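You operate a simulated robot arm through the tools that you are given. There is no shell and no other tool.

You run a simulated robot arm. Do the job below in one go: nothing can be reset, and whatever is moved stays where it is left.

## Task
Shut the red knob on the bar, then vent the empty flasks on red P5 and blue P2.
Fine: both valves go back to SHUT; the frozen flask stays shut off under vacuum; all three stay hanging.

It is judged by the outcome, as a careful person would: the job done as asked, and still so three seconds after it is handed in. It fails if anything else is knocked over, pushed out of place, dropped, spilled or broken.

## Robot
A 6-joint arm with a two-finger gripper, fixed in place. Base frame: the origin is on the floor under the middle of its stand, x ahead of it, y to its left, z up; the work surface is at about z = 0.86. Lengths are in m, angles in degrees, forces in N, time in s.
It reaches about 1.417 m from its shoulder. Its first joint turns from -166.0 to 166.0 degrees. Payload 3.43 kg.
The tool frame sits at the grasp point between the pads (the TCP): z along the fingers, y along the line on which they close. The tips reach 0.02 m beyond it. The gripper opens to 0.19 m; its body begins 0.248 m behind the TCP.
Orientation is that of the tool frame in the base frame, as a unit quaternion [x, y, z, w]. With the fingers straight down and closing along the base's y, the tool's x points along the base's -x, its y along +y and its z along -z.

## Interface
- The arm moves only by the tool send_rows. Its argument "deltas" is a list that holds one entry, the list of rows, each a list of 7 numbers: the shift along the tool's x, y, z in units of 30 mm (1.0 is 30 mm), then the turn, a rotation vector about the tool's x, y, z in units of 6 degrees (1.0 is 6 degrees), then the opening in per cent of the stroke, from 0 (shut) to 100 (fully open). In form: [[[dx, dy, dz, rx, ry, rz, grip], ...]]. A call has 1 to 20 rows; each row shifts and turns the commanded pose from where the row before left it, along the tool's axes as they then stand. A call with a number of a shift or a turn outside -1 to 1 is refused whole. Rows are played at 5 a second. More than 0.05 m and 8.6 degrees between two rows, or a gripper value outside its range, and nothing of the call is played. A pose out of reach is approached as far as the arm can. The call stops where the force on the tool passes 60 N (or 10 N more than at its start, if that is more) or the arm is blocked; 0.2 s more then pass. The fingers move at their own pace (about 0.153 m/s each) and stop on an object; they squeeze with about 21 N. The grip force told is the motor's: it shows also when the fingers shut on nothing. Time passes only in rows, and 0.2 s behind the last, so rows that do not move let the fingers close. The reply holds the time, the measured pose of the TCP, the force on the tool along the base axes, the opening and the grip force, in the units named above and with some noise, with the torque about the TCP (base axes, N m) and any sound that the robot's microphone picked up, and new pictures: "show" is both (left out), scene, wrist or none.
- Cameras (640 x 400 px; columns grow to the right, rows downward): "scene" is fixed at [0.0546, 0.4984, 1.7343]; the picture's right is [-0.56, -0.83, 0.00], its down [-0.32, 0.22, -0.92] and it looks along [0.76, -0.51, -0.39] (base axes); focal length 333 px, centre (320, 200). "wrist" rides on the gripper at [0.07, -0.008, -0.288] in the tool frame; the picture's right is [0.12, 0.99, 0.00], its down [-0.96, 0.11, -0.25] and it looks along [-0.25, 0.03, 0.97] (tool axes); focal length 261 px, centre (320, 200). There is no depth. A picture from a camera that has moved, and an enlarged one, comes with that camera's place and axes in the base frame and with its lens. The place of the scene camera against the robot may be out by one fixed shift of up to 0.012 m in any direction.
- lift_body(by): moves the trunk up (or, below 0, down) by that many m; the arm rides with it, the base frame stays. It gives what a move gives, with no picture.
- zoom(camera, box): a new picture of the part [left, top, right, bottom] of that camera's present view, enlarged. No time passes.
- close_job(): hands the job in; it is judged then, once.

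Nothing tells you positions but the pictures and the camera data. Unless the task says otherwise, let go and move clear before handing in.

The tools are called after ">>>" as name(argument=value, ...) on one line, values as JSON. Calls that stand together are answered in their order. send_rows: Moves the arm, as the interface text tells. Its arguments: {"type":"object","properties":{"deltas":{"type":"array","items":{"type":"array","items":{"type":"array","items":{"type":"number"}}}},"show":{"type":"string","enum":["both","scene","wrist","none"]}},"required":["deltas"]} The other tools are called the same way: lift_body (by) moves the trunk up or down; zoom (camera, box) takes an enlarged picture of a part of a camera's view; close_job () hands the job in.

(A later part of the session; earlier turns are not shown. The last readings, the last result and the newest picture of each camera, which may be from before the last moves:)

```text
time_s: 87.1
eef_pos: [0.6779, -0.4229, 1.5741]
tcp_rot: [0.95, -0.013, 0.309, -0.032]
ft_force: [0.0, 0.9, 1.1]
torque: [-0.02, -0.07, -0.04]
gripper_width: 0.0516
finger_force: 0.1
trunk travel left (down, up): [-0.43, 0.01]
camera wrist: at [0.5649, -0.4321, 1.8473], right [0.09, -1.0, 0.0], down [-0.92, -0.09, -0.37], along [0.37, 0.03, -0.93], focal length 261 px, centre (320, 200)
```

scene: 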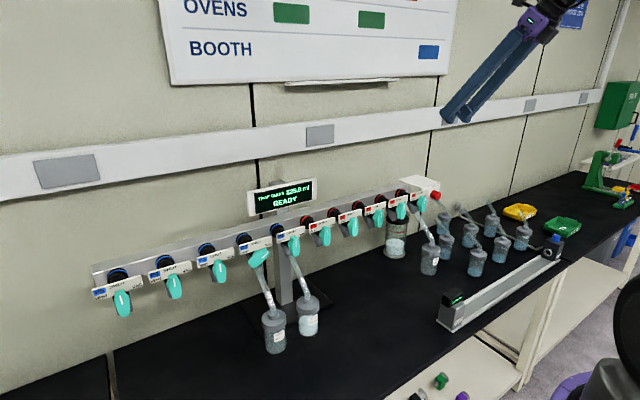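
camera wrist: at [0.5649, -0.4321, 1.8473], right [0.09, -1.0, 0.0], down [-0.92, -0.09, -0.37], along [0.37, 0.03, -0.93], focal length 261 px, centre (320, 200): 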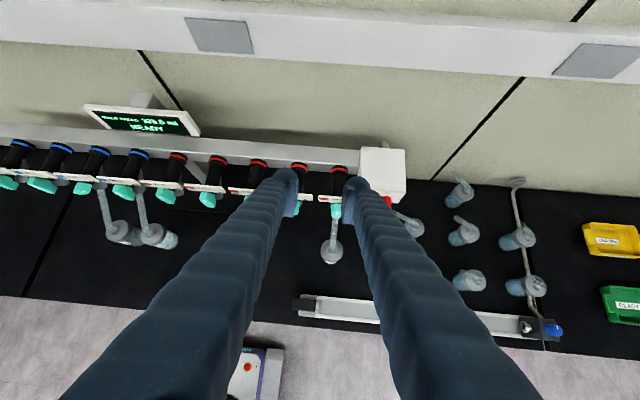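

Pitched down with plenty of room. Now I'll cross to blue P2's y position at height.

>>> send_rows(deltas=[[[0, -1, 0, 0, 0, 0, 27], [0, -1, 0, 0, 0, 0, 27], [0, -1, 0, 0, 0, 0, 27], [0, -1, 0, 0, 0, 0, 27], [0, -1, 0, 0, 0, 0, 27], [0, -1, 0, 0, 0, 0, 27], [0, -1, 0, 0, 0, 0, 27], [0, -1, 0, 0, 0, 0, 27], [0, -1, 0, 0, 0, 0, 27], [0, -1, 0, 0, 0, 0, 27], [0, 0, 0, 0, 0, 0, 27]]], show="none")

>>> send_rows(deltas=[[[0, -1, 0, 0, 0, 0, 27], [0, -1, 0, 0, 0, 0, 27], [0, -1, 0, 0, 0, 0, 27], [0, -1, 0, 0, 0, 0, 27], [0, -1, 0, 0, 0, 0, 27], [0, -1, 0, 0, 0, 0, 27], [0, -1, 0, 0, 0, 0, 27], [0, -1, 0, 0, 0, 0, 27], [0, -1, 0, 0, 0, 0, 27], [0, -1, 0, 0, 0, 0, 27], [0, 0, 0, 0, 0, 0, 27]]], show="both")

```text
time_s: 89.5
eef_pos: [0.6793, -0.1234, 1.5925]
tcp_rot: [0.95, -0.014, 0.309, -0.032]
ft_force: [0.5, -0.3, 0.4]
torque: [0.0, 0.05, 0.03]
gripper_width: 0.0515
finger_force: 0.1
trunk travel left (down, up): [-0.43, 0.01]
```

```text
time_s: 91.9
eef_pos: [0.6807, 0.0306, 1.5869]
tcp_rot: [0.949, -0.002, 0.312, -0.048]
ft_force: [-0.7, -0.4, 0.2]
torque: [0.02, -0.02, 0.01]
gripper_width: 0.0511
finger_force: 0.2
out of reach, approached as far as the arm can: row 5, 6, 7, 8, 9, 10
trunk travel left (down, up): [-0.43, 0.01]
camera wrist: at [0.5657, 0.0105, 1.8594], right [0.12, -0.99, -0.02], down [-0.92, -0.11, -0.38], along [0.37, 0.07, -0.92], focal length 261 px, centre (320, 200)
```

scene: 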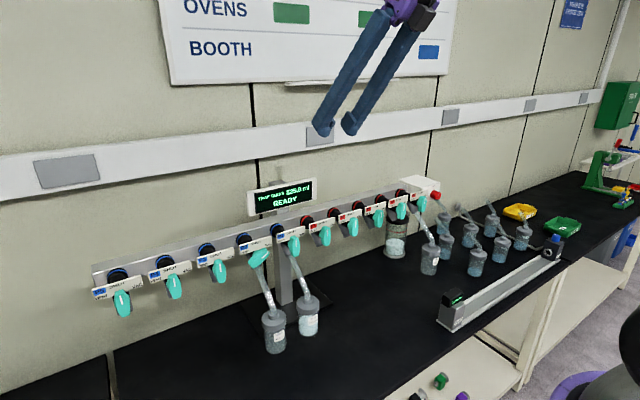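
wrist: 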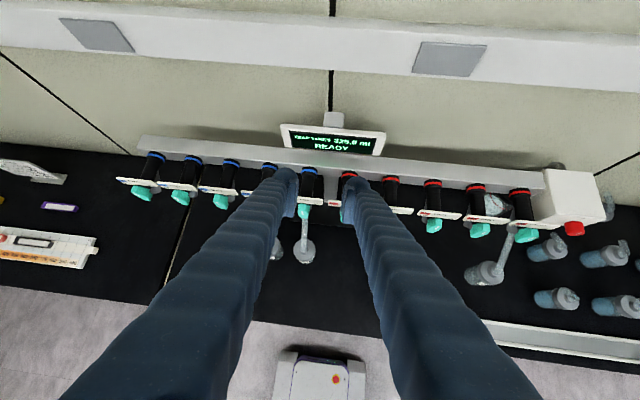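

I now understand the joint limits better: pitched-down crossing hits a forearm-roll limit. The better crossing is level, trunk fully down, and further forward above the bar at z≈1.36, where it's clear of the plates and display. I'll go back and set that up.

>>> send_rows(deltas=[[[0, 1, 0, 0, 0, 0, 27], [0, 1, 0, 0, 0, 0, 27], [0, 1, 0, 0, 0, 0, 27], [0, 1, 0, 0, 0, 0, 27], [0, 1, 0, 0, 0, 0, 27], [0, 1, 0, 0, 0, 0, 27], [0, 1, 0, 0, 0, 0, 27], [0, 1, 0, 0, 0, 0, 27], [0, 1, 0, 0, 0, 0, 27], [0, 1, 0, 0, 0, 0, 27], [0, 1, 0, 0, 0, 0, 27], [0, 1, 0, 0, 0, 0, 27], [0, 1, 0, 0, 0, 0, 27], [0, 1, 0, 0, 0, 0, 27], [0, 1, 0, 0, 0, 0, 27], [0, 0, 0, 0, 0, 0, 27]]], show="none")

>>> send_rows(deltas=[[[0, 0, 0, 0, 1, 0, 27], [0, 0, 0, 0, 1, 0, 27], [0, 0, 0, 0, 1, 0, 27], [0, 0, 0, 0, 1, 0, 27], [0, 0, 0, 0, 1, 0, 27], [0, 0, 0, 0, 1, 0, 27], [0, 0, 0, 0, 1, 0, 27], [0, 0, 0, 0, 1, 0, 27], [0, 0, 0, 0, 1, 0, 27], [0, 0, 0, 0, 0, 0, 27]]], show="scene")

```text
time_s: 95.3
eef_pos: [0.6771, -0.4182, 1.5552]
tcp_rot: [0.951, -0.012, 0.309, -0.032]
ft_force: [0.2, 0.2, -0.5]
torque: [0.0, -0.03, -0.03]
gripper_width: 0.0512
finger_force: 0.1
trunk travel left (down, up): [-0.43, 0.01]
```

```text
time_s: 97.5
eef_pos: [0.6773, -0.4174, 1.5553]
tcp_rot: [0.706, -0.026, 0.707, -0.022]
ft_force: [0.1, 0.1, 1.2]
torque: [-0.04, 0.03, 0.0]
gripper_width: 0.0513
finger_force: 0.0
trunk travel left (down, up): [-0.43, 0.01]
```

scene: 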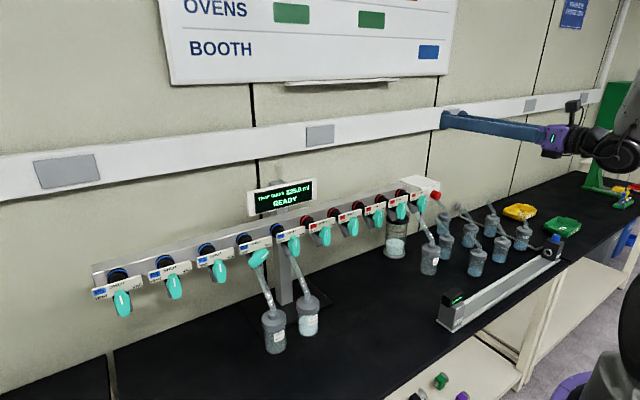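

>>> send_rows(deltas=[[[1, 0, 0.3, 0, 0, -0.35, 27], [1, 0, 0.3, 0, 0, -0.3, 27], [1, 0, 0.3, 0, 0, 0, 27], [1, 0, 0.3, 0, 0, 0, 27], [1, 0, 0.3, 0, 0, 0, 27], [1, 0, 0.3, 0, 0, 0, 27], [1, 0, 0.3, 0, 0, 0, 27], [1, 0, 0, 0, 0, 0, 27], [0, 0, 0, 0, 0, 0, 27]]], show="none")

>>> lift_body(by=-0.4)

```text
time_s: 99.5
eef_pos: [0.7416, -0.424, 1.7945]
tcp_rot: [0.707, -0.002, 0.707, 0.001]
ft_force: [-0.4, -0.5, 0.0]
torque: [0.01, -0.02, 0.03]
gripper_width: 0.0511
finger_force: 0.0
trunk travel left (down, up): [-0.43, 0.01]
```

```text
time_s: 103.3
eef_pos: [0.7403, -0.4226, 1.3946]
tcp_rot: [0.708, -0.002, 0.707, 0.0]
ft_force: [0.2, 0.0, 0.2]
torque: [-0.01, 0.01, -0.01]
gripper_width: 0.0514
finger_force: 0.0
trunk travel left (down, up): [-0.03, 0.41]
```

Trunk is down and the tool level at z≈1.39. I'll move forward to x≈0.86 above the bar, then cross in chunks.

>>> send_rows(deltas=[[[0, 0, 1, 0, 0, 0, 27], [0, 0, 1, 0, 0, 0, 27], [-0.3, -0.5, 1, 0, 0, 0, 27], [-0.3, -1, 1, 0, 0, 0, 27], [0, -1, 0, 0, 0, 0, 27], [0, -1, 0, 0, 0, 0, 27], [0, -1, 0, 0, 0, 0, 27], [0, 0, 0, 0, 0, 0, 27]]], show="both")

```text
time_s: 105.1
eef_pos: [0.8604, -0.2886, 1.3782]
tcp_rot: [0.708, -0.002, 0.707, 0.002]
ft_force: [-0.2, -0.1, -0.2]
torque: [0.0, 0.09, -0.07]
gripper_width: 0.0513
finger_force: 0.0
trunk travel left (down, up): [-0.03, 0.41]
camera wrist: at [0.5725, -0.2792, 1.448], right [0.0, -0.99, 0.12], down [-0.25, -0.11, -0.96], along [0.97, -0.03, -0.25], focal length 261 px, centre (320, 200)
```

scene: 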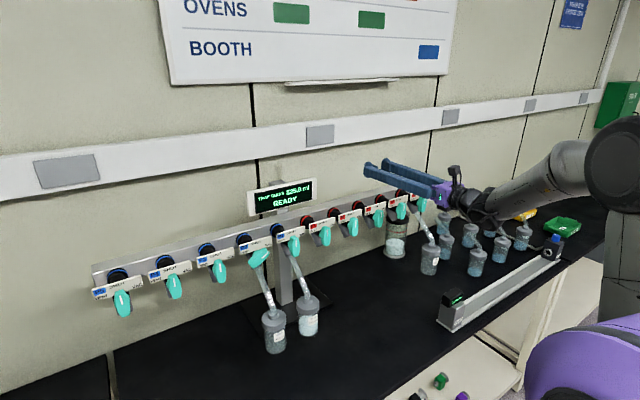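
wrist: 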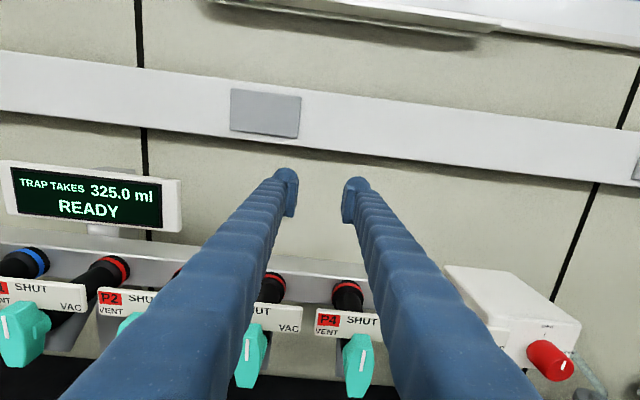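

Crossing is going smoothly above the bar. Continuing toward y=+0.2 in chunks.

>>> send_rows(deltas=[[[0, -1, 0, 0, 0, 0, 27], [0, -1, 0, 0, 0, 0, 27], [0, -1, 0, 0, 0, 0, 27], [0, -1, 0, 0, 0, 0, 27], [0, -1, 0, 0, 0, 0, 27], [0, -1, 0, 0, 0, 0, 27], [0, 0, 0, 0, 0, 0, 27]]], show="scene")

```text
time_s: 106.7
eef_pos: [0.8612, -0.1086, 1.3766]
tcp_rot: [0.707, -0.001, 0.707, 0.001]
ft_force: [0.2, 0.7, 0.3]
torque: [-0.01, 0.04, -0.06]
gripper_width: 0.0512
finger_force: 0.0
trunk travel left (down, up): [-0.03, 0.41]
```

scene: 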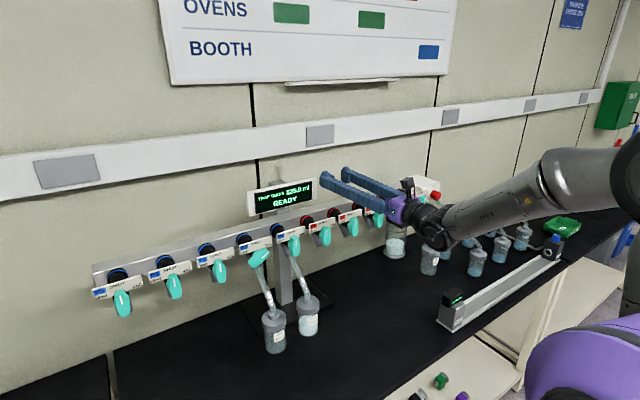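

>>> send_rows(deltas=[[[0, -1, 0, 0, 0, 0, 27], [0, -1, 0, 0, 0, 0, 27], [0, -1, 0, 0, 0, 0, 27], [0, -1, 0, 0, 0, 0, 27], [0, -1, 0, 0, 0, 0, 27], [0, 0, 0, 0, 0, 0, 27]]], show="scene")

```text
time_s: 108.1
eef_pos: [0.8523, -0.0439, 1.3976]
tcp_rot: [0.711, 0.011, 0.703, -0.011]
ft_force: [0.6, 0.4, 0.3]
torque: [0.01, 0.0, -0.04]
gripper_width: 0.0511
finger_force: 0.0
out of reach, approached as far as the arm can: row 2, 3, 4, 5
trunk travel left (down, up): [-0.03, 0.41]
```

scene: 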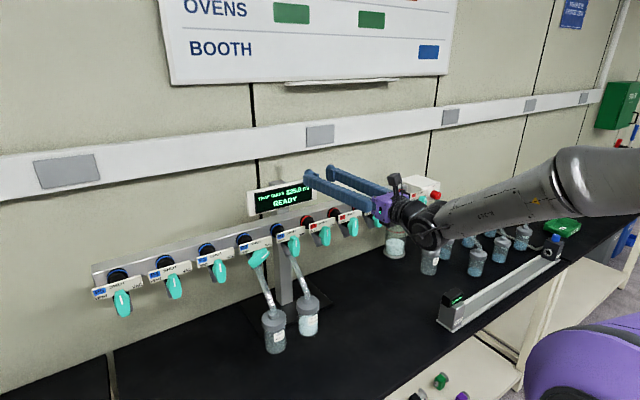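

>>> zoom(camera="scene", box=[300, 130, 640, 400])

>>> zoom(camera="scene", box=[290, 150, 460, 260])

```text
1.48 times, centred on (470, 265) of scene
camera zoom: at [0.0546, 0.4984, 1.7343], right [-0.56, -0.83, 0.0], down [-0.32, 0.22, -0.92], along [0.76, -0.51, -0.39], focal length 493 px, centre (98, 104)
```

zoom: 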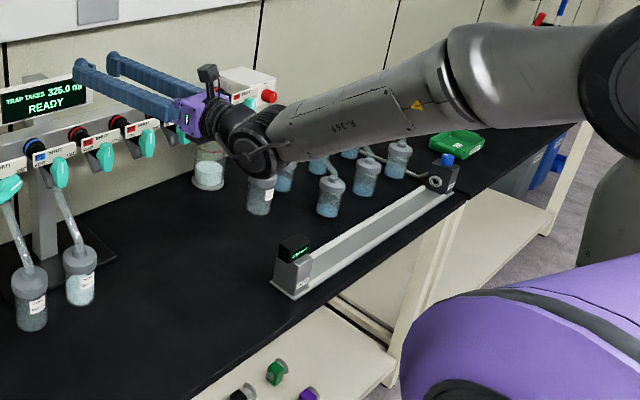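

```text
3.64 times, centred on (375, 205) of scene
camera zoom: at [0.0546, 0.4984, 1.7343], right [-0.56, -0.83, 0.0], down [-0.32, 0.22, -0.92], along [0.76, -0.51, -0.39], focal length 1211 px, centre (120, 182)
```

zoom: 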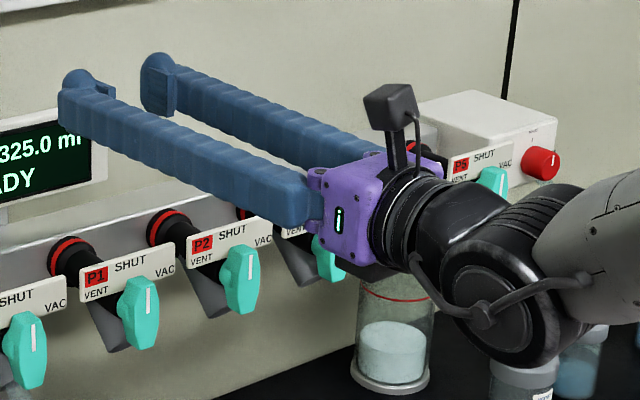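

A position limit again (not roll). My zoom view can look past the frame edge, so I'll use it to see how the arm is folded.

>>> zoom(camera="scene", box=[630, 0, 640, 400])

>>> zoom(camera="scene", box=[600, 390, 640, 400])

```text
1.00 times, centred on (635, 200) of scene (not enlarged: the box is as wide or as high as the picture)
camera zoom: at [0.0546, 0.4984, 1.7343], right [-0.56, -0.83, 0.0], down [-0.32, 0.22, -0.92], along [0.76, -0.51, -0.39], focal length 333 px, centre (5, 200)
```

zoom: 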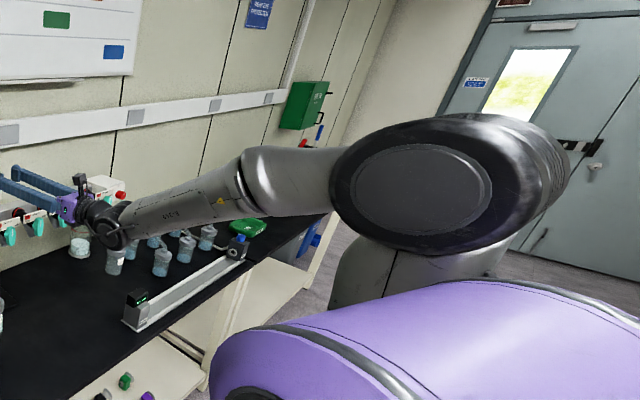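

```text
16.00 times, centred on (620, 395) of scene
camera zoom: at [0.0546, 0.4984, 1.7343], right [-0.56, -0.83, 0.0], down [-0.32, 0.22, -0.92], along [0.76, -0.51, -0.39], focal length 5327 px, centre (-4480, -2920)
```

zoom: 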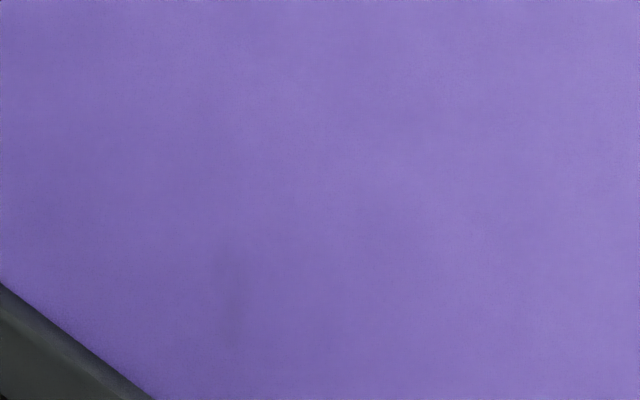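

Now I see it: elbow up, and the wrist is in a bend branch (forearm roll near its limit) that only works on the right side. The fix is to return to the tool-down pose, cross to the left like that, and level out on the left side, which gives the mirrored wrist branch. First I'll retrace to the right.

>>> send_rows(deltas=[[[0, 1, 0, 0, 0, 0, 27], [0, 1, 0, 0, 0, 0, 27], [0, 1, 0, 0, 0, 0, 27], [0, 1, 0, 0, 0, 0, 27], [0, 1, 0, 0, 0, 0, 27], [0, 1, 0, 0, 0, 0, 27], [0, 1, 0, 0, 0, 0, 27], [0, 1, 0, 0, 0, 0, 27], [0, 1, 0, 0, 0, 0, 27], [0, 1, 0, 0, 0, 0, 27], [0, 1, 0, 0, 0, 0, 27], [0, 1, 0, 0, 0, 0, 27], [0, 1, 0, 0, 0, 0, 27], [0, 0, -1, 0, 0, 0, 27], [0, 0, -1, 0, 0, 0, 27], [0, 0, -1, 0, 0, 0, 27], [0, 0, -1, 0, 0, 0, 27], [0, 0, -1, 0, 0, 0, 27], [0, 0, 0, 0, 0, 0, 27]]], show="scene")

```text
time_s: 112.1
eef_pos: [0.7017, -0.4316, 1.3977]
tcp_rot: [0.707, -0.002, 0.707, 0.001]
ft_force: [0.5, -1.0, 0.3]
torque: [-0.02, 0.05, -0.06]
gripper_width: 0.0511
finger_force: 0.1
trunk travel left (down, up): [-0.03, 0.41]
```

scene: 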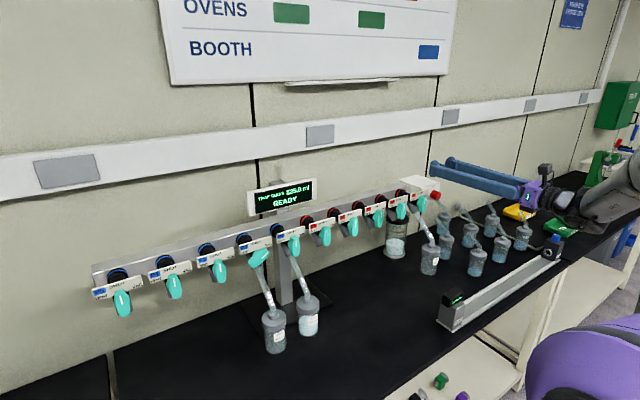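

>>> send_rows(deltas=[[[-1, 0, -1, 0, 0, 0, 27], [-1, 0, -1, 0, 0, 0, 27], [-1, 0, -1, 0, 0, 0, 27], [0, 0, -1, 0, 0, 0, 27], [0, 0, -1, 0, 0, 0, 27], [0, 0, 0, 0, 0, -1, 27], [0, 0, 0, 0, 0, -1, 27], [0, 0, 0, 0, 0, -1, 27], [0, 0, 0, 0, 0, -1, 27], [0, 0, 0, 0, 0, -1, 27], [0, 0, 0, 0, 0, -1, 27], [0, 0, 0, 0, 0, -1, 27], [0, 0, 0, 0, 0, -1, 27], [0, 0, 0, 0, 0, -1, 27], [0, 0, 0, 0, 0, -1, 27], [0, 0, 0, 0, 0, -1, 27], [0, 0, 0, 0, 0, -1, 27], [0, 0, 0, 0, 0, -1, 27], [0, 0, 0, 0, 0, -1, 27], [0, 0, 0, 0, 0, -1, 27]]], show="none")

>>> send_rows(deltas=[[[0, 0, 0, 0, 0, -1, 27], [0, 0, 0, 0, 0, -1, 27], [0, 0, 0, 0, 0, -1, 27], [0, 0, 0, 0, 0, -1, 27], [0, 0, 0, 0, 0, -1, 27], [0, 0, 0, 0, 0, -1, 27], [0, 0, 0, 0, 0, -1, 27], [0, 0, 0, 0, 0, -1, 27], [0, 0, 0, 0, 0, -1, 27], [0, 0, 0, 0, 0, -1, 27], [0, 0, 0, 0, 0, 0, 27]]], show="scene")

```text
time_s: 116.3
eef_pos: [0.5512, -0.4312, 1.3069]
tcp_rot: [0.501, 0.499, 0.498, 0.502]
ft_force: [0.2, 0.4, 0.0]
torque: [-0.01, 0.0, -0.01]
gripper_width: 0.0515
finger_force: 0.0
trunk travel left (down, up): [-0.03, 0.41]
```

```text
time_s: 118.7
eef_pos: [0.5507, -0.4303, 1.3073]
tcp_rot: [0.185, 0.683, 0.181, 0.683]
ft_force: [-0.2, 1.0, -0.4]
torque: [0.01, 0.02, 0.03]
gripper_width: 0.0512
finger_force: 0.0
trunk travel left (down, up): [-0.03, 0.41]
```

scene: 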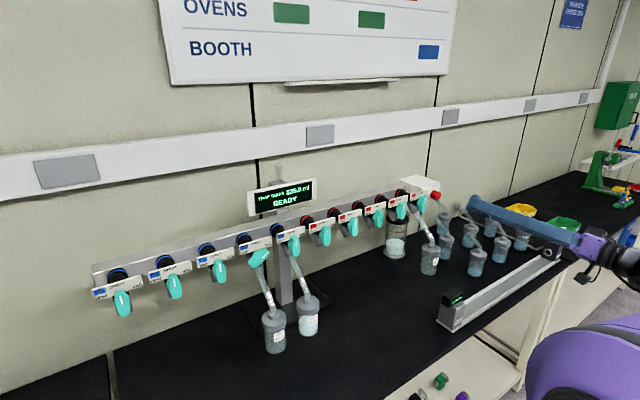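

Now I'll pitch down to the tool-down pose, with the wrist rising.

>>> send_rows(deltas=[[[0, 0, 0, 0.5, 0.866, 0, 27], [0, 0, 0, 0.5, 0.866, 0, 27], [0, 0, 0, 0.5, 0.866, 0, 27], [0, 0, 0, 0.5, 0.866, 0, 27], [0, 0, 0, 0.5, 0.866, 0, 27], [0, 0, 0, 0.5, 0.866, 0, 27], [0, 0, 0, 0.5, 0.866, 0, 27], [0, 0, 0, 0.5, 0.866, 0, 27], [0, 0, 0, 0.5, 0.866, 0, 27], [0, 0, 0, 0.5, 0.866, 0, 27], [0, 0, 0, 0.5, 0.866, 0, 27], [0, 0, 0, 0.5, 0.866, 0, 27], [0, 0, 0, 0.5, 0.866, 0, 27], [0, 0, 0, 0, 0, 0, 27]]], show="both")

```text
time_s: 121.7
eef_pos: [0.5518, -0.4314, 1.3081]
tcp_rot: [0.259, 0.96, 0.028, 0.099]
ft_force: [0.5, 0.0, -1.0]
torque: [-0.01, 0.07, 0.0]
gripper_width: 0.0514
finger_force: 0.1
trunk travel left (down, up): [-0.03, 0.41]
camera wrist: at [0.4283, -0.4028, 1.5756], right [0.39, 0.92, 0.08], down [0.82, -0.39, 0.42], along [0.42, -0.1, -0.9], focal length 261 px, centre (320, 200)
```

scene: 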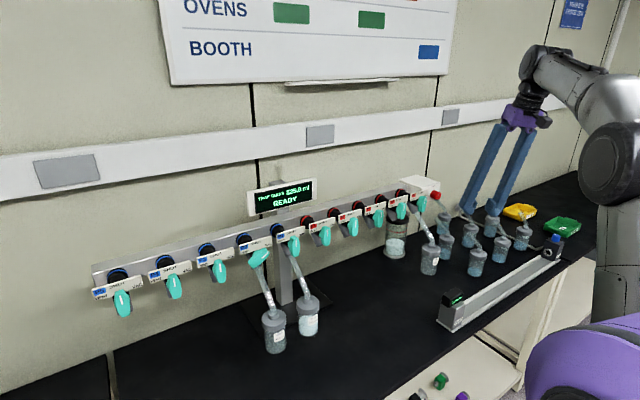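
wrist: 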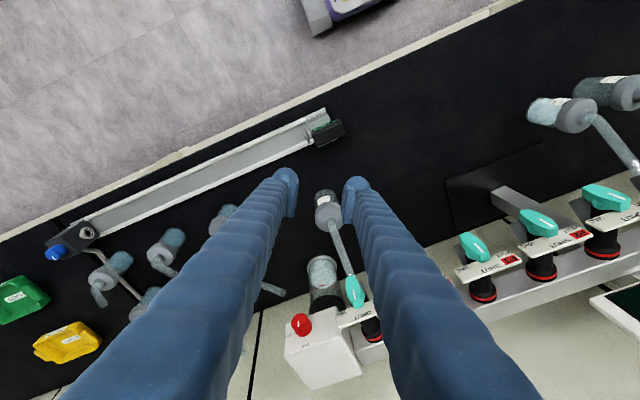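

Good, that worked. Next I'll roll to the mirrored angle and cross to the left side with the tool down (clear of everything at x≈0.55).

>>> send_rows(deltas=[[[0, 0, 0, 0, 0, -1, 27], [0, 0, 0, 0, 0, -1, 27], [0, 0, 0, 0, 0, -1, 27], [0, 0, 0, 0, 0, -1, 27], [0, 0, 0, 0, 0, -1, 27], [0, 0, 0, 0, 0, -1, 27], [0, 0, 0, 0, 0, -1, 27], [0, 0, 0, 0, 0, -1, 27], [0, 0, 0, 0, 0, -1, 27], [0, 0, 0, 0, 0, -1, 27], [-0.5, 0.866, 0, 0, 0, 0, 27], [-0.5, 0.866, 0, 0, 0, 0, 27], [-0.5, 0.866, 0, 0, 0, 0, 27], [-0.5, 0.866, 0, 0, 0, 0, 27], [0, 0, 0, 0, 0, 0, 27]]], show="scene")

```text
time_s: 124.9
eef_pos: [0.5522, -0.3086, 1.3092]
tcp_rot: [-0.255, 0.961, -0.027, 0.1]
ft_force: [0.2, 0.4, 0.2]
torque: [-0.1, -0.02, -0.02]
gripper_width: 0.0517
finger_force: 0.0
trunk travel left (down, up): [-0.03, 0.41]
```

scene: 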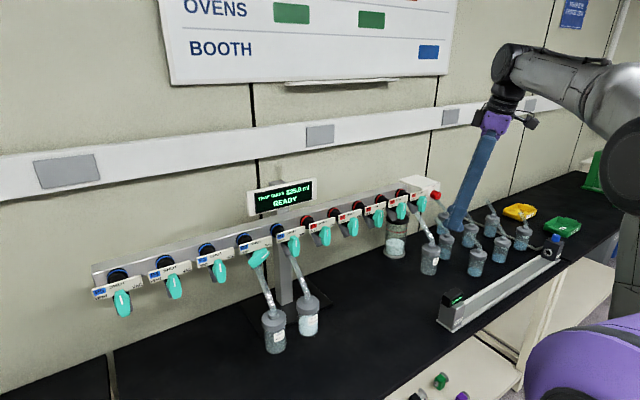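

Works as expected. Continuing the tool-down crossing.

>>> send_rows(deltas=[[[-0.5, 0.866, 0, 0, 0, 0, 27], [-0.5, 0.866, 0, 0, 0, 0, 27], [-0.5, 0.866, 0, 0, 0, 0, 27], [-0.5, 0.866, 0, 0, 0, 0, 27], [-0.5, 0.866, 0, 0, 0, 0, 27], [-0.5, 0.866, 0, 0, 0, 0, 27], [-0.5, 0.866, 0, 0, 0, 0, 27], [-0.5, 0.866, 0, 0, 0, 0, 27], [-0.5, 0.866, 0, 0, 0, 0, 27], [-0.5, 0.866, 0, 0, 0, 0, 27], [-0.5, 0.866, 0, 0, 0, 0, 27], [-0.5, 0.866, 0, 0, 0, 0, 27], [0, 0, 0, 0, 0, 0, 27]]], show="scene")

```text
time_s: 127.7
eef_pos: [0.5565, 0.0486, 1.3062]
tcp_rot: [-0.255, 0.961, -0.027, 0.1]
ft_force: [-1.1, 0.6, -0.2]
torque: [-0.07, 0.0, -0.03]
gripper_width: 0.0513
finger_force: 0.1
trunk travel left (down, up): [-0.03, 0.41]
```

scene: 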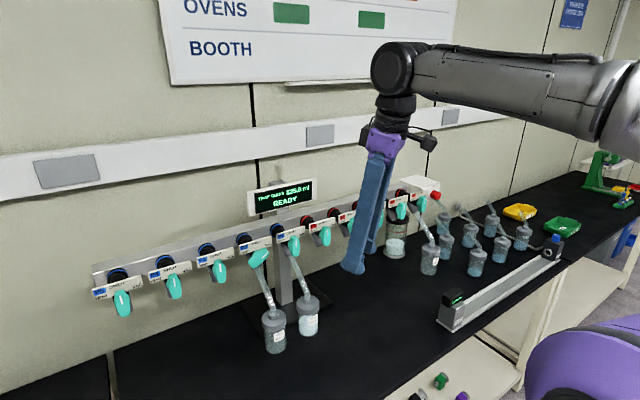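

Past the centre line with no limit this time. Continuing to the left side.

>>> send_rows(deltas=[[[-0.5, 0.866, 0, 0, 0, 0, 27], [-0.5, 0.866, 0, 0, 0, 0, 27], [-0.5, 0.866, 0, 0, 0, 0, 27], [-0.5, 0.866, 0, 0, 0, 0, 27], [-0.5, 0.866, 0, 0, 0, 0, 27], [-0.5, 0.866, 0, 0, 0, 0, 27], [-0.5, 0.866, 0, 0, 0, 0, 27], [-0.5, 0.866, 0, 0, 0, 0, 27], [-0.5, 0.866, 0, 0, 0, 0, 27], [-0.5, 0.866, 0, 0, 0, 0, 27], [-0.5, 0.866, 0, 0, 0, 0, 27], [-0.5, 0.866, 0, 0, 0, 0, 27], [0, 0, 0, 0, 0, 0, 27]]], show="scene")

```text
time_s: 130.5
eef_pos: [0.5573, 0.4077, 1.3084]
tcp_rot: [-0.253, 0.962, -0.028, 0.1]
ft_force: [-2.0, 0.7, -0.6]
torque: [-0.31, -0.59, -0.04]
gripper_width: 0.0513
finger_force: 0.1
trunk travel left (down, up): [-0.03, 0.41]
```

scene: 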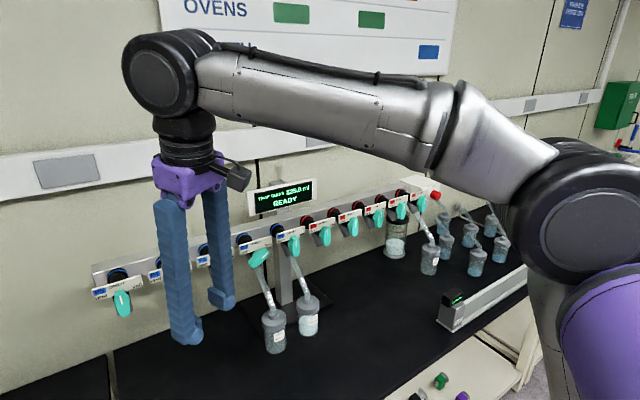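

On the left side now. I'll hold a moment and check, then pitch up to level; the wrist should take the mirrored branch here.

>>> send_rows(deltas=[[[0, 0, 0, 0, 0, 0, 27], [0, 0, 0, 0.5, -0.866, 0, 27], [0, 0, 0, 0.5, -0.866, 0, 27], [0, 0, 0, 0.5, -0.866, 0, 27], [0, 0, 0, 0.5, -0.866, 0, 27], [0, 0, 0, 0.5, -0.866, 0, 27], [0, 0, 0, 0.5, -0.866, 0, 27], [0, 0, 0, 0, 0, 0, 27]]], show="scene")

```text
time_s: 132.3
eef_pos: [0.5479, 0.402, 1.3305]
tcp_rot: [-0.227, 0.881, -0.094, 0.404]
ft_force: [-1.2, 0.3, 0.1]
torque: [-0.04, -0.1, -0.08]
gripper_width: 0.0514
finger_force: 0.1
trunk travel left (down, up): [-0.03, 0.41]
```

scene: 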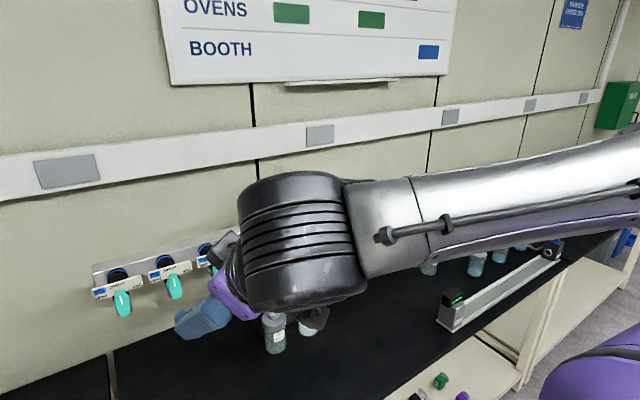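

>>> send_rows(deltas=[[[0, 0, 0, 0.5, -0.866, 0, 27], [0, 0, 0, 0.5, -0.866, 0, 27], [0, 0, 0, 0.5, -0.866, 0, 27], [0, 0, 0, 0.5, -0.866, 0, 27], [0, 0, 0, 0.5, -0.866, 0, 27], [0, 0, 0, 0.5, -0.866, 0, 27], [0, 0, 0, 0.5, -0.866, 0, 27], [0, 0, 0, 0, 0, 0, 27]]], show="both")

```text
time_s: 133.2
eef_pos: [0.5812, 0.4316, 1.4498]
tcp_rot: [-0.131, 0.793, -0.066, 0.591]
ft_force: [-0.1, -0.4, 0.2]
torque: [0.02, 0.01, 0.03]
gripper_width: 0.051
finger_force: 0.2
trunk travel left (down, up): [-0.03, 0.41]
stopped in row 4: the arm was blocked; the commanded pose is now the measured one
camera wrist: at [0.2878, 0.3889, 1.4708], right [-0.16, 0.92, -0.37], down [0.01, 0.37, 0.93], along [0.99, 0.15, -0.06], focal length 261 px, centre (320, 200)
```

scene: 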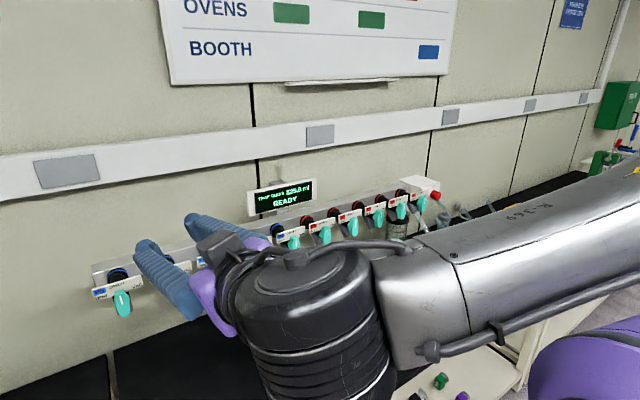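
wrist: 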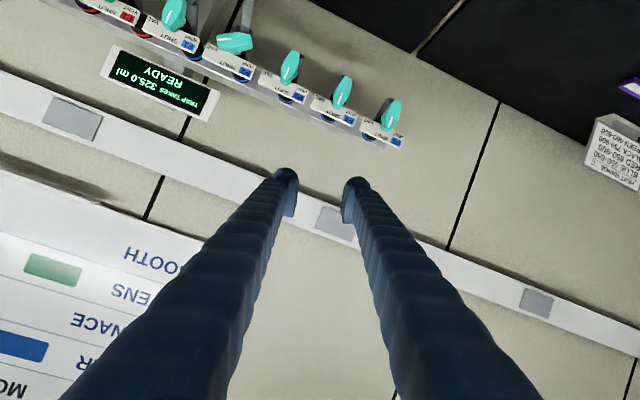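

The wrist moved fast there and the call stopped, with no force and no contact. The tool is 17° from level at (0.58, 0.43, 1.45), well clear. I'll level it gently.

>>> send_rows(deltas=[[[0, 0, 0, 0.31, -0.63, 0, 27], [0, 0, 0, 0.31, -0.63, 0, 27], [0, 0, 0, 0.31, -0.63, 0, 27], [0, 0, 0, 0.31, -0.63, 0, 27], [0, 0, 0, 0, 0, 0, 27]]], show="both")

```text
time_s: 134.1
eef_pos: [0.5849, 0.4188, 1.5729]
tcp_rot: [-0.027, 0.709, -0.024, 0.705]
ft_force: [1.0, -0.3, -0.6]
torque: [0.02, 0.05, 0.02]
gripper_width: 0.051
finger_force: 0.0
trunk travel left (down, up): [-0.03, 0.41]
stopped in row 4: the arm was blocked; the commanded pose is now the measured one
camera wrist: at [0.2968, 0.4046, 1.5048], right [0.0, 0.98, -0.19], down [-0.24, 0.18, 0.95], along [0.97, 0.05, 0.24], focal length 261 px, centre (320, 200)
```

scene: 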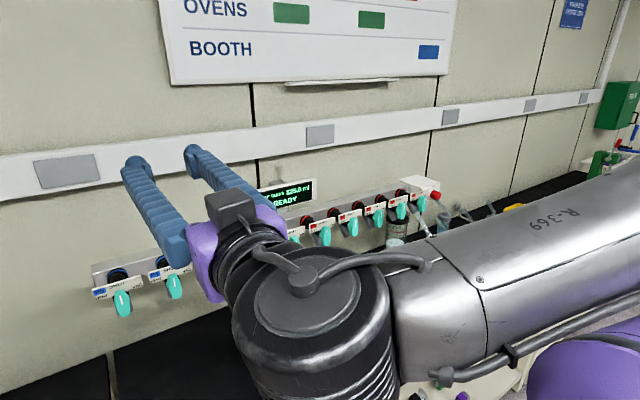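
wrist: 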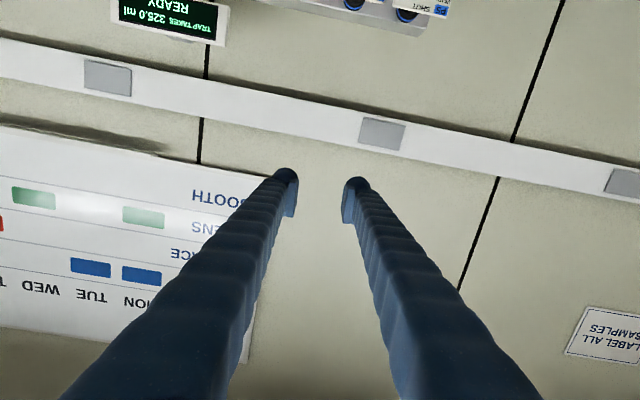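

Level now at (0.585, 0.419, 1.573). I'll look at how the arm sits before moving on.

>>> zoom(camera="scene", box=[630, 0, 640, 400])

>>> zoom(camera="scene", box=[600, 200, 640, 640])

```text
1.00 times, centred on (635, 200) of scene (not enlarged: the box is as wide or as high as the picture)
camera zoom: at [0.0546, 0.4984, 1.7343], right [-0.56, -0.83, 0.0], down [-0.32, 0.22, -0.92], along [0.76, -0.51, -0.39], focal length 333 px, centre (5, 200)
```

zoom: 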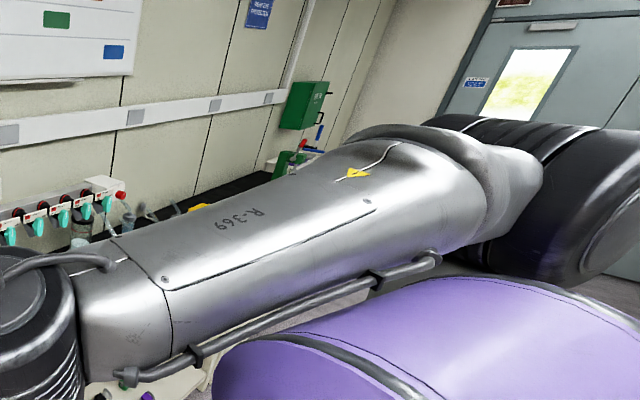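

```text
refused: 640 is not a number from 0 to 400
```

The forearm was resting over the shoulder housing with the trunk low, which is what blocked it. I'll raise the trunk again so the forearm can hang down in front, as it did on the right side.

>>> lift_body(by=0.32)

```text
time_s: 137.3
eef_pos: [0.5849, 0.4216, 1.8912]
tcp_rot: [-0.028, 0.709, -0.026, 0.704]
ft_force: [0.4, 0.1, 0.1]
torque: [0.0, 0.05, -0.01]
gripper_width: 0.0513
finger_force: 0.1
trunk travel left (down, up): [-0.35, 0.09]
```

>>> send_rows(deltas=[[[0, 0, 1, 0, 0, 0, 27], [0, 0, 1, 0, 0, 0, 27], [0, 0, 1, 0, 0, 0, 27], [0, 0, 1, 0, 0, 0, 27], [1, 0, 0, 0, 0, 0, 27], [1, 0, 0, 0, 0, 0, 27], [1, 0, 0, 0, 0, 0, 27], [1, 0, 0, 0, 0, 0, 27], [1, 0, 0, 0, 0, 0, 27], [1, 0, 0, 0, 0, 0, 27], [0, 0, 0, 0, 0, 0, 27]]], show="both")

>>> zoom(camera="scene", box=[630, 0, 640, 400])

```text
time_s: 139.2
eef_pos: [0.6685, 0.3568, 1.8529]
tcp_rot: [0.015, 0.68, 0.019, 0.732]
ft_force: [0.1, -0.8, 0.3]
torque: [0.0, 0.05, 0.08]
gripper_width: 0.0512
finger_force: 0.0
trunk travel left (down, up): [-0.35, 0.09]
stopped in row 9: the arm was blocked; the commanded pose is now the measured one
camera wrist: at [0.3861, 0.3509, 1.7619], right [0.0, 1.0, -0.07], down [-0.32, 0.07, 0.95], along [0.95, 0.02, 0.32], focal length 261 px, centre (320, 200)
```

scene: 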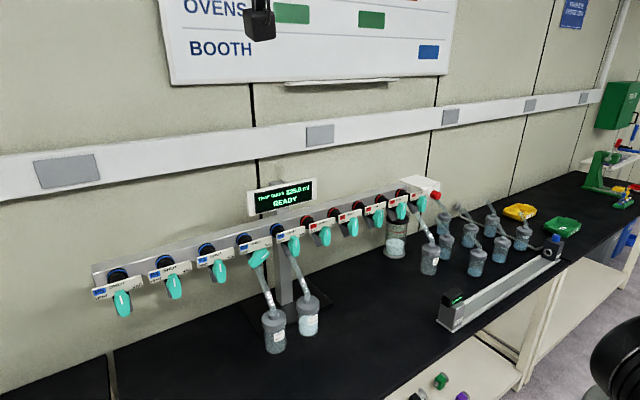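
wrist: 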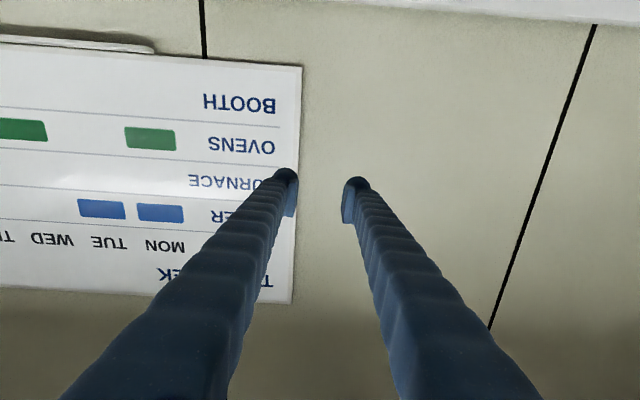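

```text
1.00 times, centred on (635, 200) of scene (not enlarged: the box is as wide or as high as the picture)
camera zoom: at [0.0546, 0.4984, 1.7343], right [-0.56, -0.83, 0.0], down [-0.32, 0.22, -0.92], along [0.76, -0.51, -0.39], focal length 333 px, centre (5, 200)
```

zoom: 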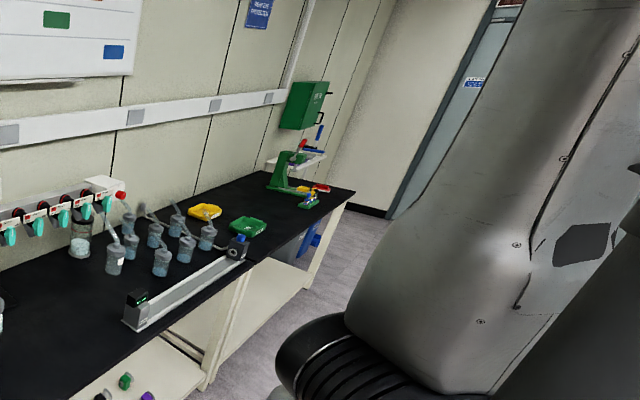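

Blocked again without tool force. I need to see the arm itself, so I'll look above and around the frame.

>>> zoom(camera="scene", box=[0, 0, 640, 2])

>>> zoom(camera="scene", box=[0, 398, 640, 400])

>>> zoom(camera="wrist", box=[0, 398, 640, 400])

```text
1.00 times, centred on (320, 1) of scene (not enlarged: the box is as wide or as high as the picture)
camera zoom: at [0.0546, 0.4984, 1.7343], right [-0.56, -0.83, 0.0], down [-0.32, 0.22, -0.92], along [0.76, -0.51, -0.39], focal length 333 px, centre (320, 399)
```

zoom: 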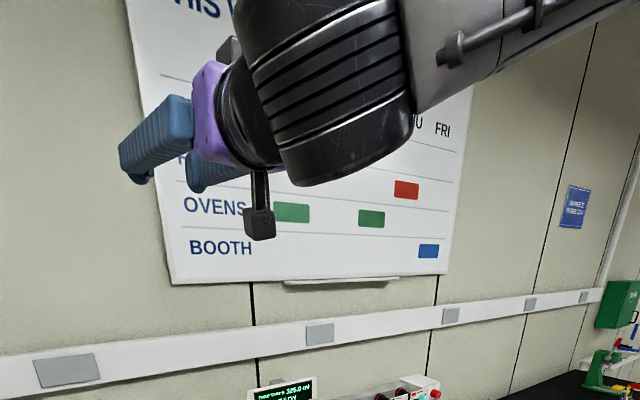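

```text
1.00 times, centred on (320, 399) of scene (not enlarged: the box is as wide or as high as the picture)
camera zoom: at [0.0546, 0.4984, 1.7343], right [-0.56, -0.83, 0.0], down [-0.32, 0.22, -0.92], along [0.76, -0.51, -0.39], focal length 333 px, centre (320, 1)
```

zoom: 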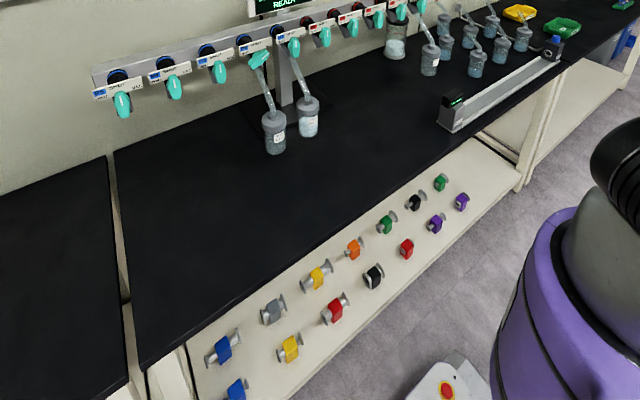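

```text
1.00 times, centred on (320, 399) of wrist (not enlarged: the box is as wide or as high as the picture)
camera zoom: at [0.3861, 0.3509, 1.7619], right [0.0, 1.0, -0.07], down [-0.32, 0.07, 0.95], along [0.95, 0.02, 0.32], focal length 261 px, centre (320, 1)
```

zoom: 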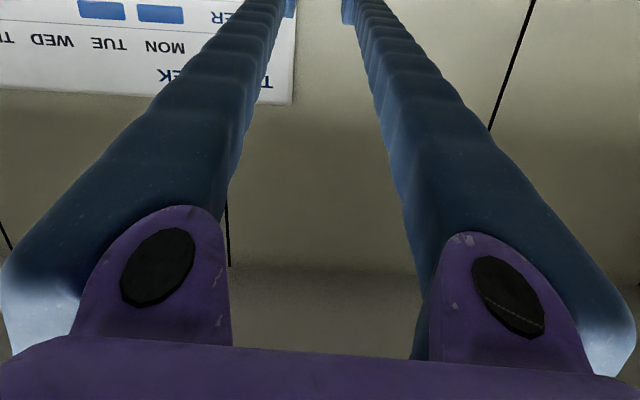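

The arm link geometry suggests the solver switches wrist branches and the arm lags. I'll probe gently with small moves from here: level the tool and descend slowly.

>>> send_rows(deltas=[[[0, 0, 0, 0, 0.35, 0, 27], [0, 0, 0, 0, 0.35, 0, 27], [0.3, 0, 0, 0, 0, 0, 27], [0.3, 0, 0, 0, 0, 0, 27], [0.3, 0, 0, 0, 0, 0, 27], [0.3, 0, 0, 0, 0, 0, 27], [0, 0, 0, 0, 0, 0, 27]]], show="none")

```text
time_s: 140.8
eef_pos: [0.6682, 0.3598, 1.8175]
tcp_rot: [0.016, 0.707, 0.018, 0.707]
ft_force: [-1.0, -0.7, 0.9]
torque: [0.01, 0.0, 0.0]
gripper_width: 0.0513
finger_force: 0.1
trunk travel left (down, up): [-0.35, 0.09]
```

>>> send_rows(deltas=[[[0.5, 0, 0, 0, 0, 0, 27], [0.5, 0, 0, 0, 0, 0, 27], [0.5, 0, 0, 0, 0, 0, 27], [0.5, 0, 0, 0, 0, 0, 27], [0.5, 0, 0, 0, 0, 0, 27], [0.5, 0, 0, 0, 0, 0, 27], [0.5, 0, 0, 0, 0, 0, 27], [0.5, 0, 0, 0, 0, 0, 27], [0.5, 0, 0, 0, 0, 0, 27], [0.5, 0, 0, 0, 0, 0, 27], [0, 0, 0, 0, 0, 0, 27]]], show="scene")

>>> zoom(camera="scene", box=[0, 0, 640, 2])

>>> zoom(camera="scene", box=[630, 0, 640, 400])

```text
time_s: 143.0
eef_pos: [0.6659, 0.3201, 1.8355]
tcp_rot: [0.107, 0.648, 0.089, 0.749]
ft_force: [0.7, -0.3, -0.3]
torque: [-0.04, -0.03, 0.08]
gripper_width: 0.0513
finger_force: 0.1
trunk travel left (down, up): [-0.35, 0.09]
stopped in row 11: the arm was blocked; the commanded pose is now the measured one
```

scene: 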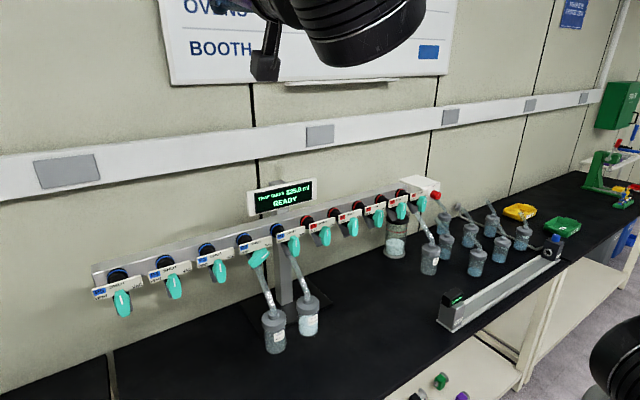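

```text
1.00 times, centred on (320, 1) of scene (not enlarged: the box is as wide or as high as the picture)
camera zoom: at [0.0546, 0.4984, 1.7343], right [-0.56, -0.83, 0.0], down [-0.32, 0.22, -0.92], along [0.76, -0.51, -0.39], focal length 333 px, centre (320, 399)
```

zoom: 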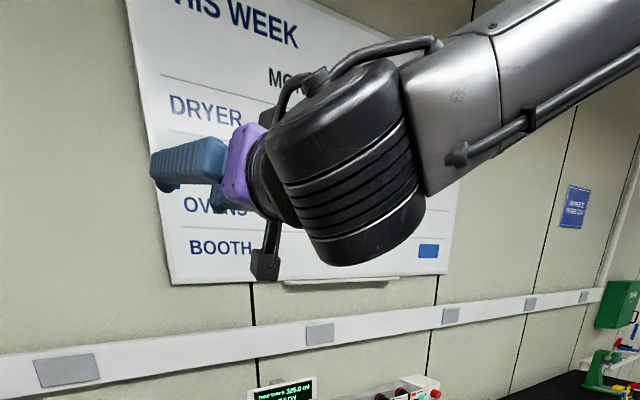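

```text
1.00 times, centred on (635, 200) of scene (not enlarged: the box is as wide or as high as the picture)
camera zoom: at [0.0546, 0.4984, 1.7343], right [-0.56, -0.83, 0.0], down [-0.32, 0.22, -0.92], along [0.76, -0.51, -0.39], focal length 333 px, centre (5, 200)
```

zoom: 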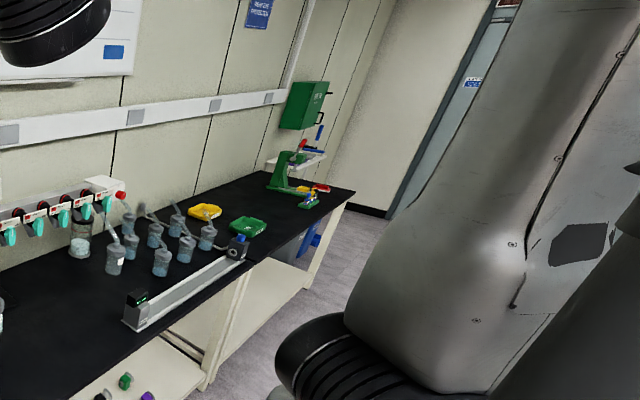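

The forearm is lying over the shoulder housing on this side, which stops it from descending. I'll pitch back to tool-down, move further forward (so the forearm can hang in front), and only then level out above the bar.

>>> send_rows(deltas=[[[0.89, -0.25, 0, 0.18, 0.64, -0.03, 27], [0.89, -0.25, 0, 0.18, 0.64, -0.03, 27], [0.89, -0.25, 0, 0.18, 0.64, -0.03, 27], [0.89, -0.25, 0, 0.18, 0.64, -0.03, 27], [0.89, -0.25, 0, 0.18, 0.64, -0.03, 27], [0.89, -0.25, 0, 0.18, 0.64, -0.03, 27], [0.89, -0.25, 0, 0.18, 0.64, -0.03, 27], [0.89, -0.25, 0, 0.18, 0.64, -0.03, 27], [0.89, -0.25, 0, 0.18, 0.64, -0.03, 27], [0.89, -0.25, 0, 0.18, 0.64, -0.03, 27], [0.89, -0.25, 0, 0.18, 0.64, -0.03, 27], [0.89, -0.25, 0, 0.18, 0.64, -0.03, 27], [0, 0, 0, 0, 0, 0, 27]]], show="scene")

```text
time_s: 145.8
eef_pos: [0.5817, 0.3238, 1.5223]
tcp_rot: [0.13, 0.896, 0.042, 0.422]
ft_force: [-1.0, 0.2, -0.6]
torque: [-0.01, -0.01, -0.01]
gripper_width: 0.0516
finger_force: 0.1
trunk travel left (down, up): [-0.35, 0.09]
```

scene: 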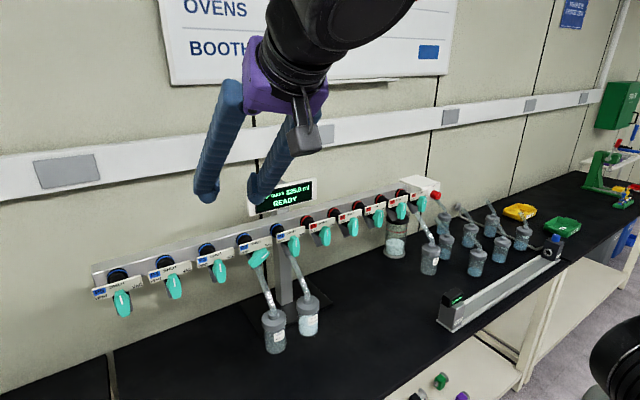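

Good. Now forward and slightly down/left over the bar with the tool still pitched 40°.

>>> send_rows(deltas=[[[-0.287, 0.44, 0.851, 0, 0, 0, 27], [-0.287, 0.44, 0.851, 0, 0, 0, 27], [-0.287, 0.44, 0.851, 0, 0, 0, 27], [-0.287, 0.44, 0.851, 0, 0, 0, 27], [-0.287, 0.44, 0.851, 0, 0, 0, 27], [-0.287, 0.44, 0.851, 0, 0, 0, 27], [-0.287, 0.44, 0.851, 0, 0, 0, 27], [-0.287, 0.44, 0.851, 0, 0, 0, 27], [0, 0, 0, 0, 0, 0, 27]]], show="both")

```text
time_s: 146.8
eef_pos: [0.6588, 0.3337, 1.6068]
tcp_rot: [0.155, 0.869, 0.1, 0.46]
ft_force: [0.4, -0.9, 0.4]
torque: [0.12, -0.02, 0.13]
gripper_width: 0.0512
finger_force: 0.0
trunk travel left (down, up): [-0.35, 0.09]
stopped in row 4: the arm was blocked; the commanded pose is now the measured one
camera wrist: at [0.38, 0.3412, 1.7089], right [0.11, 0.97, 0.22], down [0.32, -0.25, 0.91], along [0.94, -0.03, -0.34], focal length 261 px, centre (320, 200)
```

scene: 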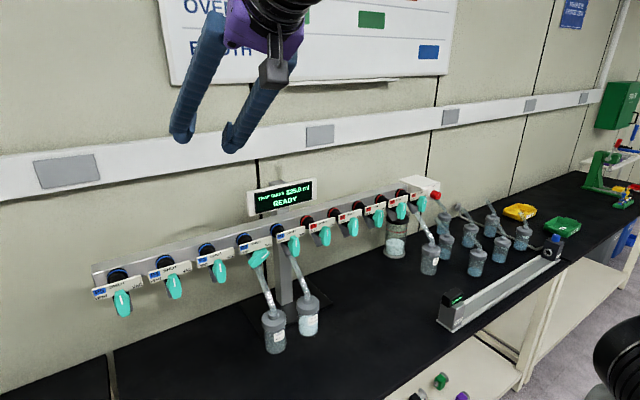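
wrist: 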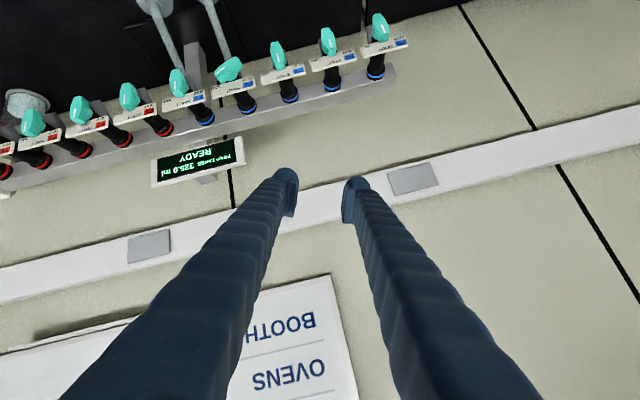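

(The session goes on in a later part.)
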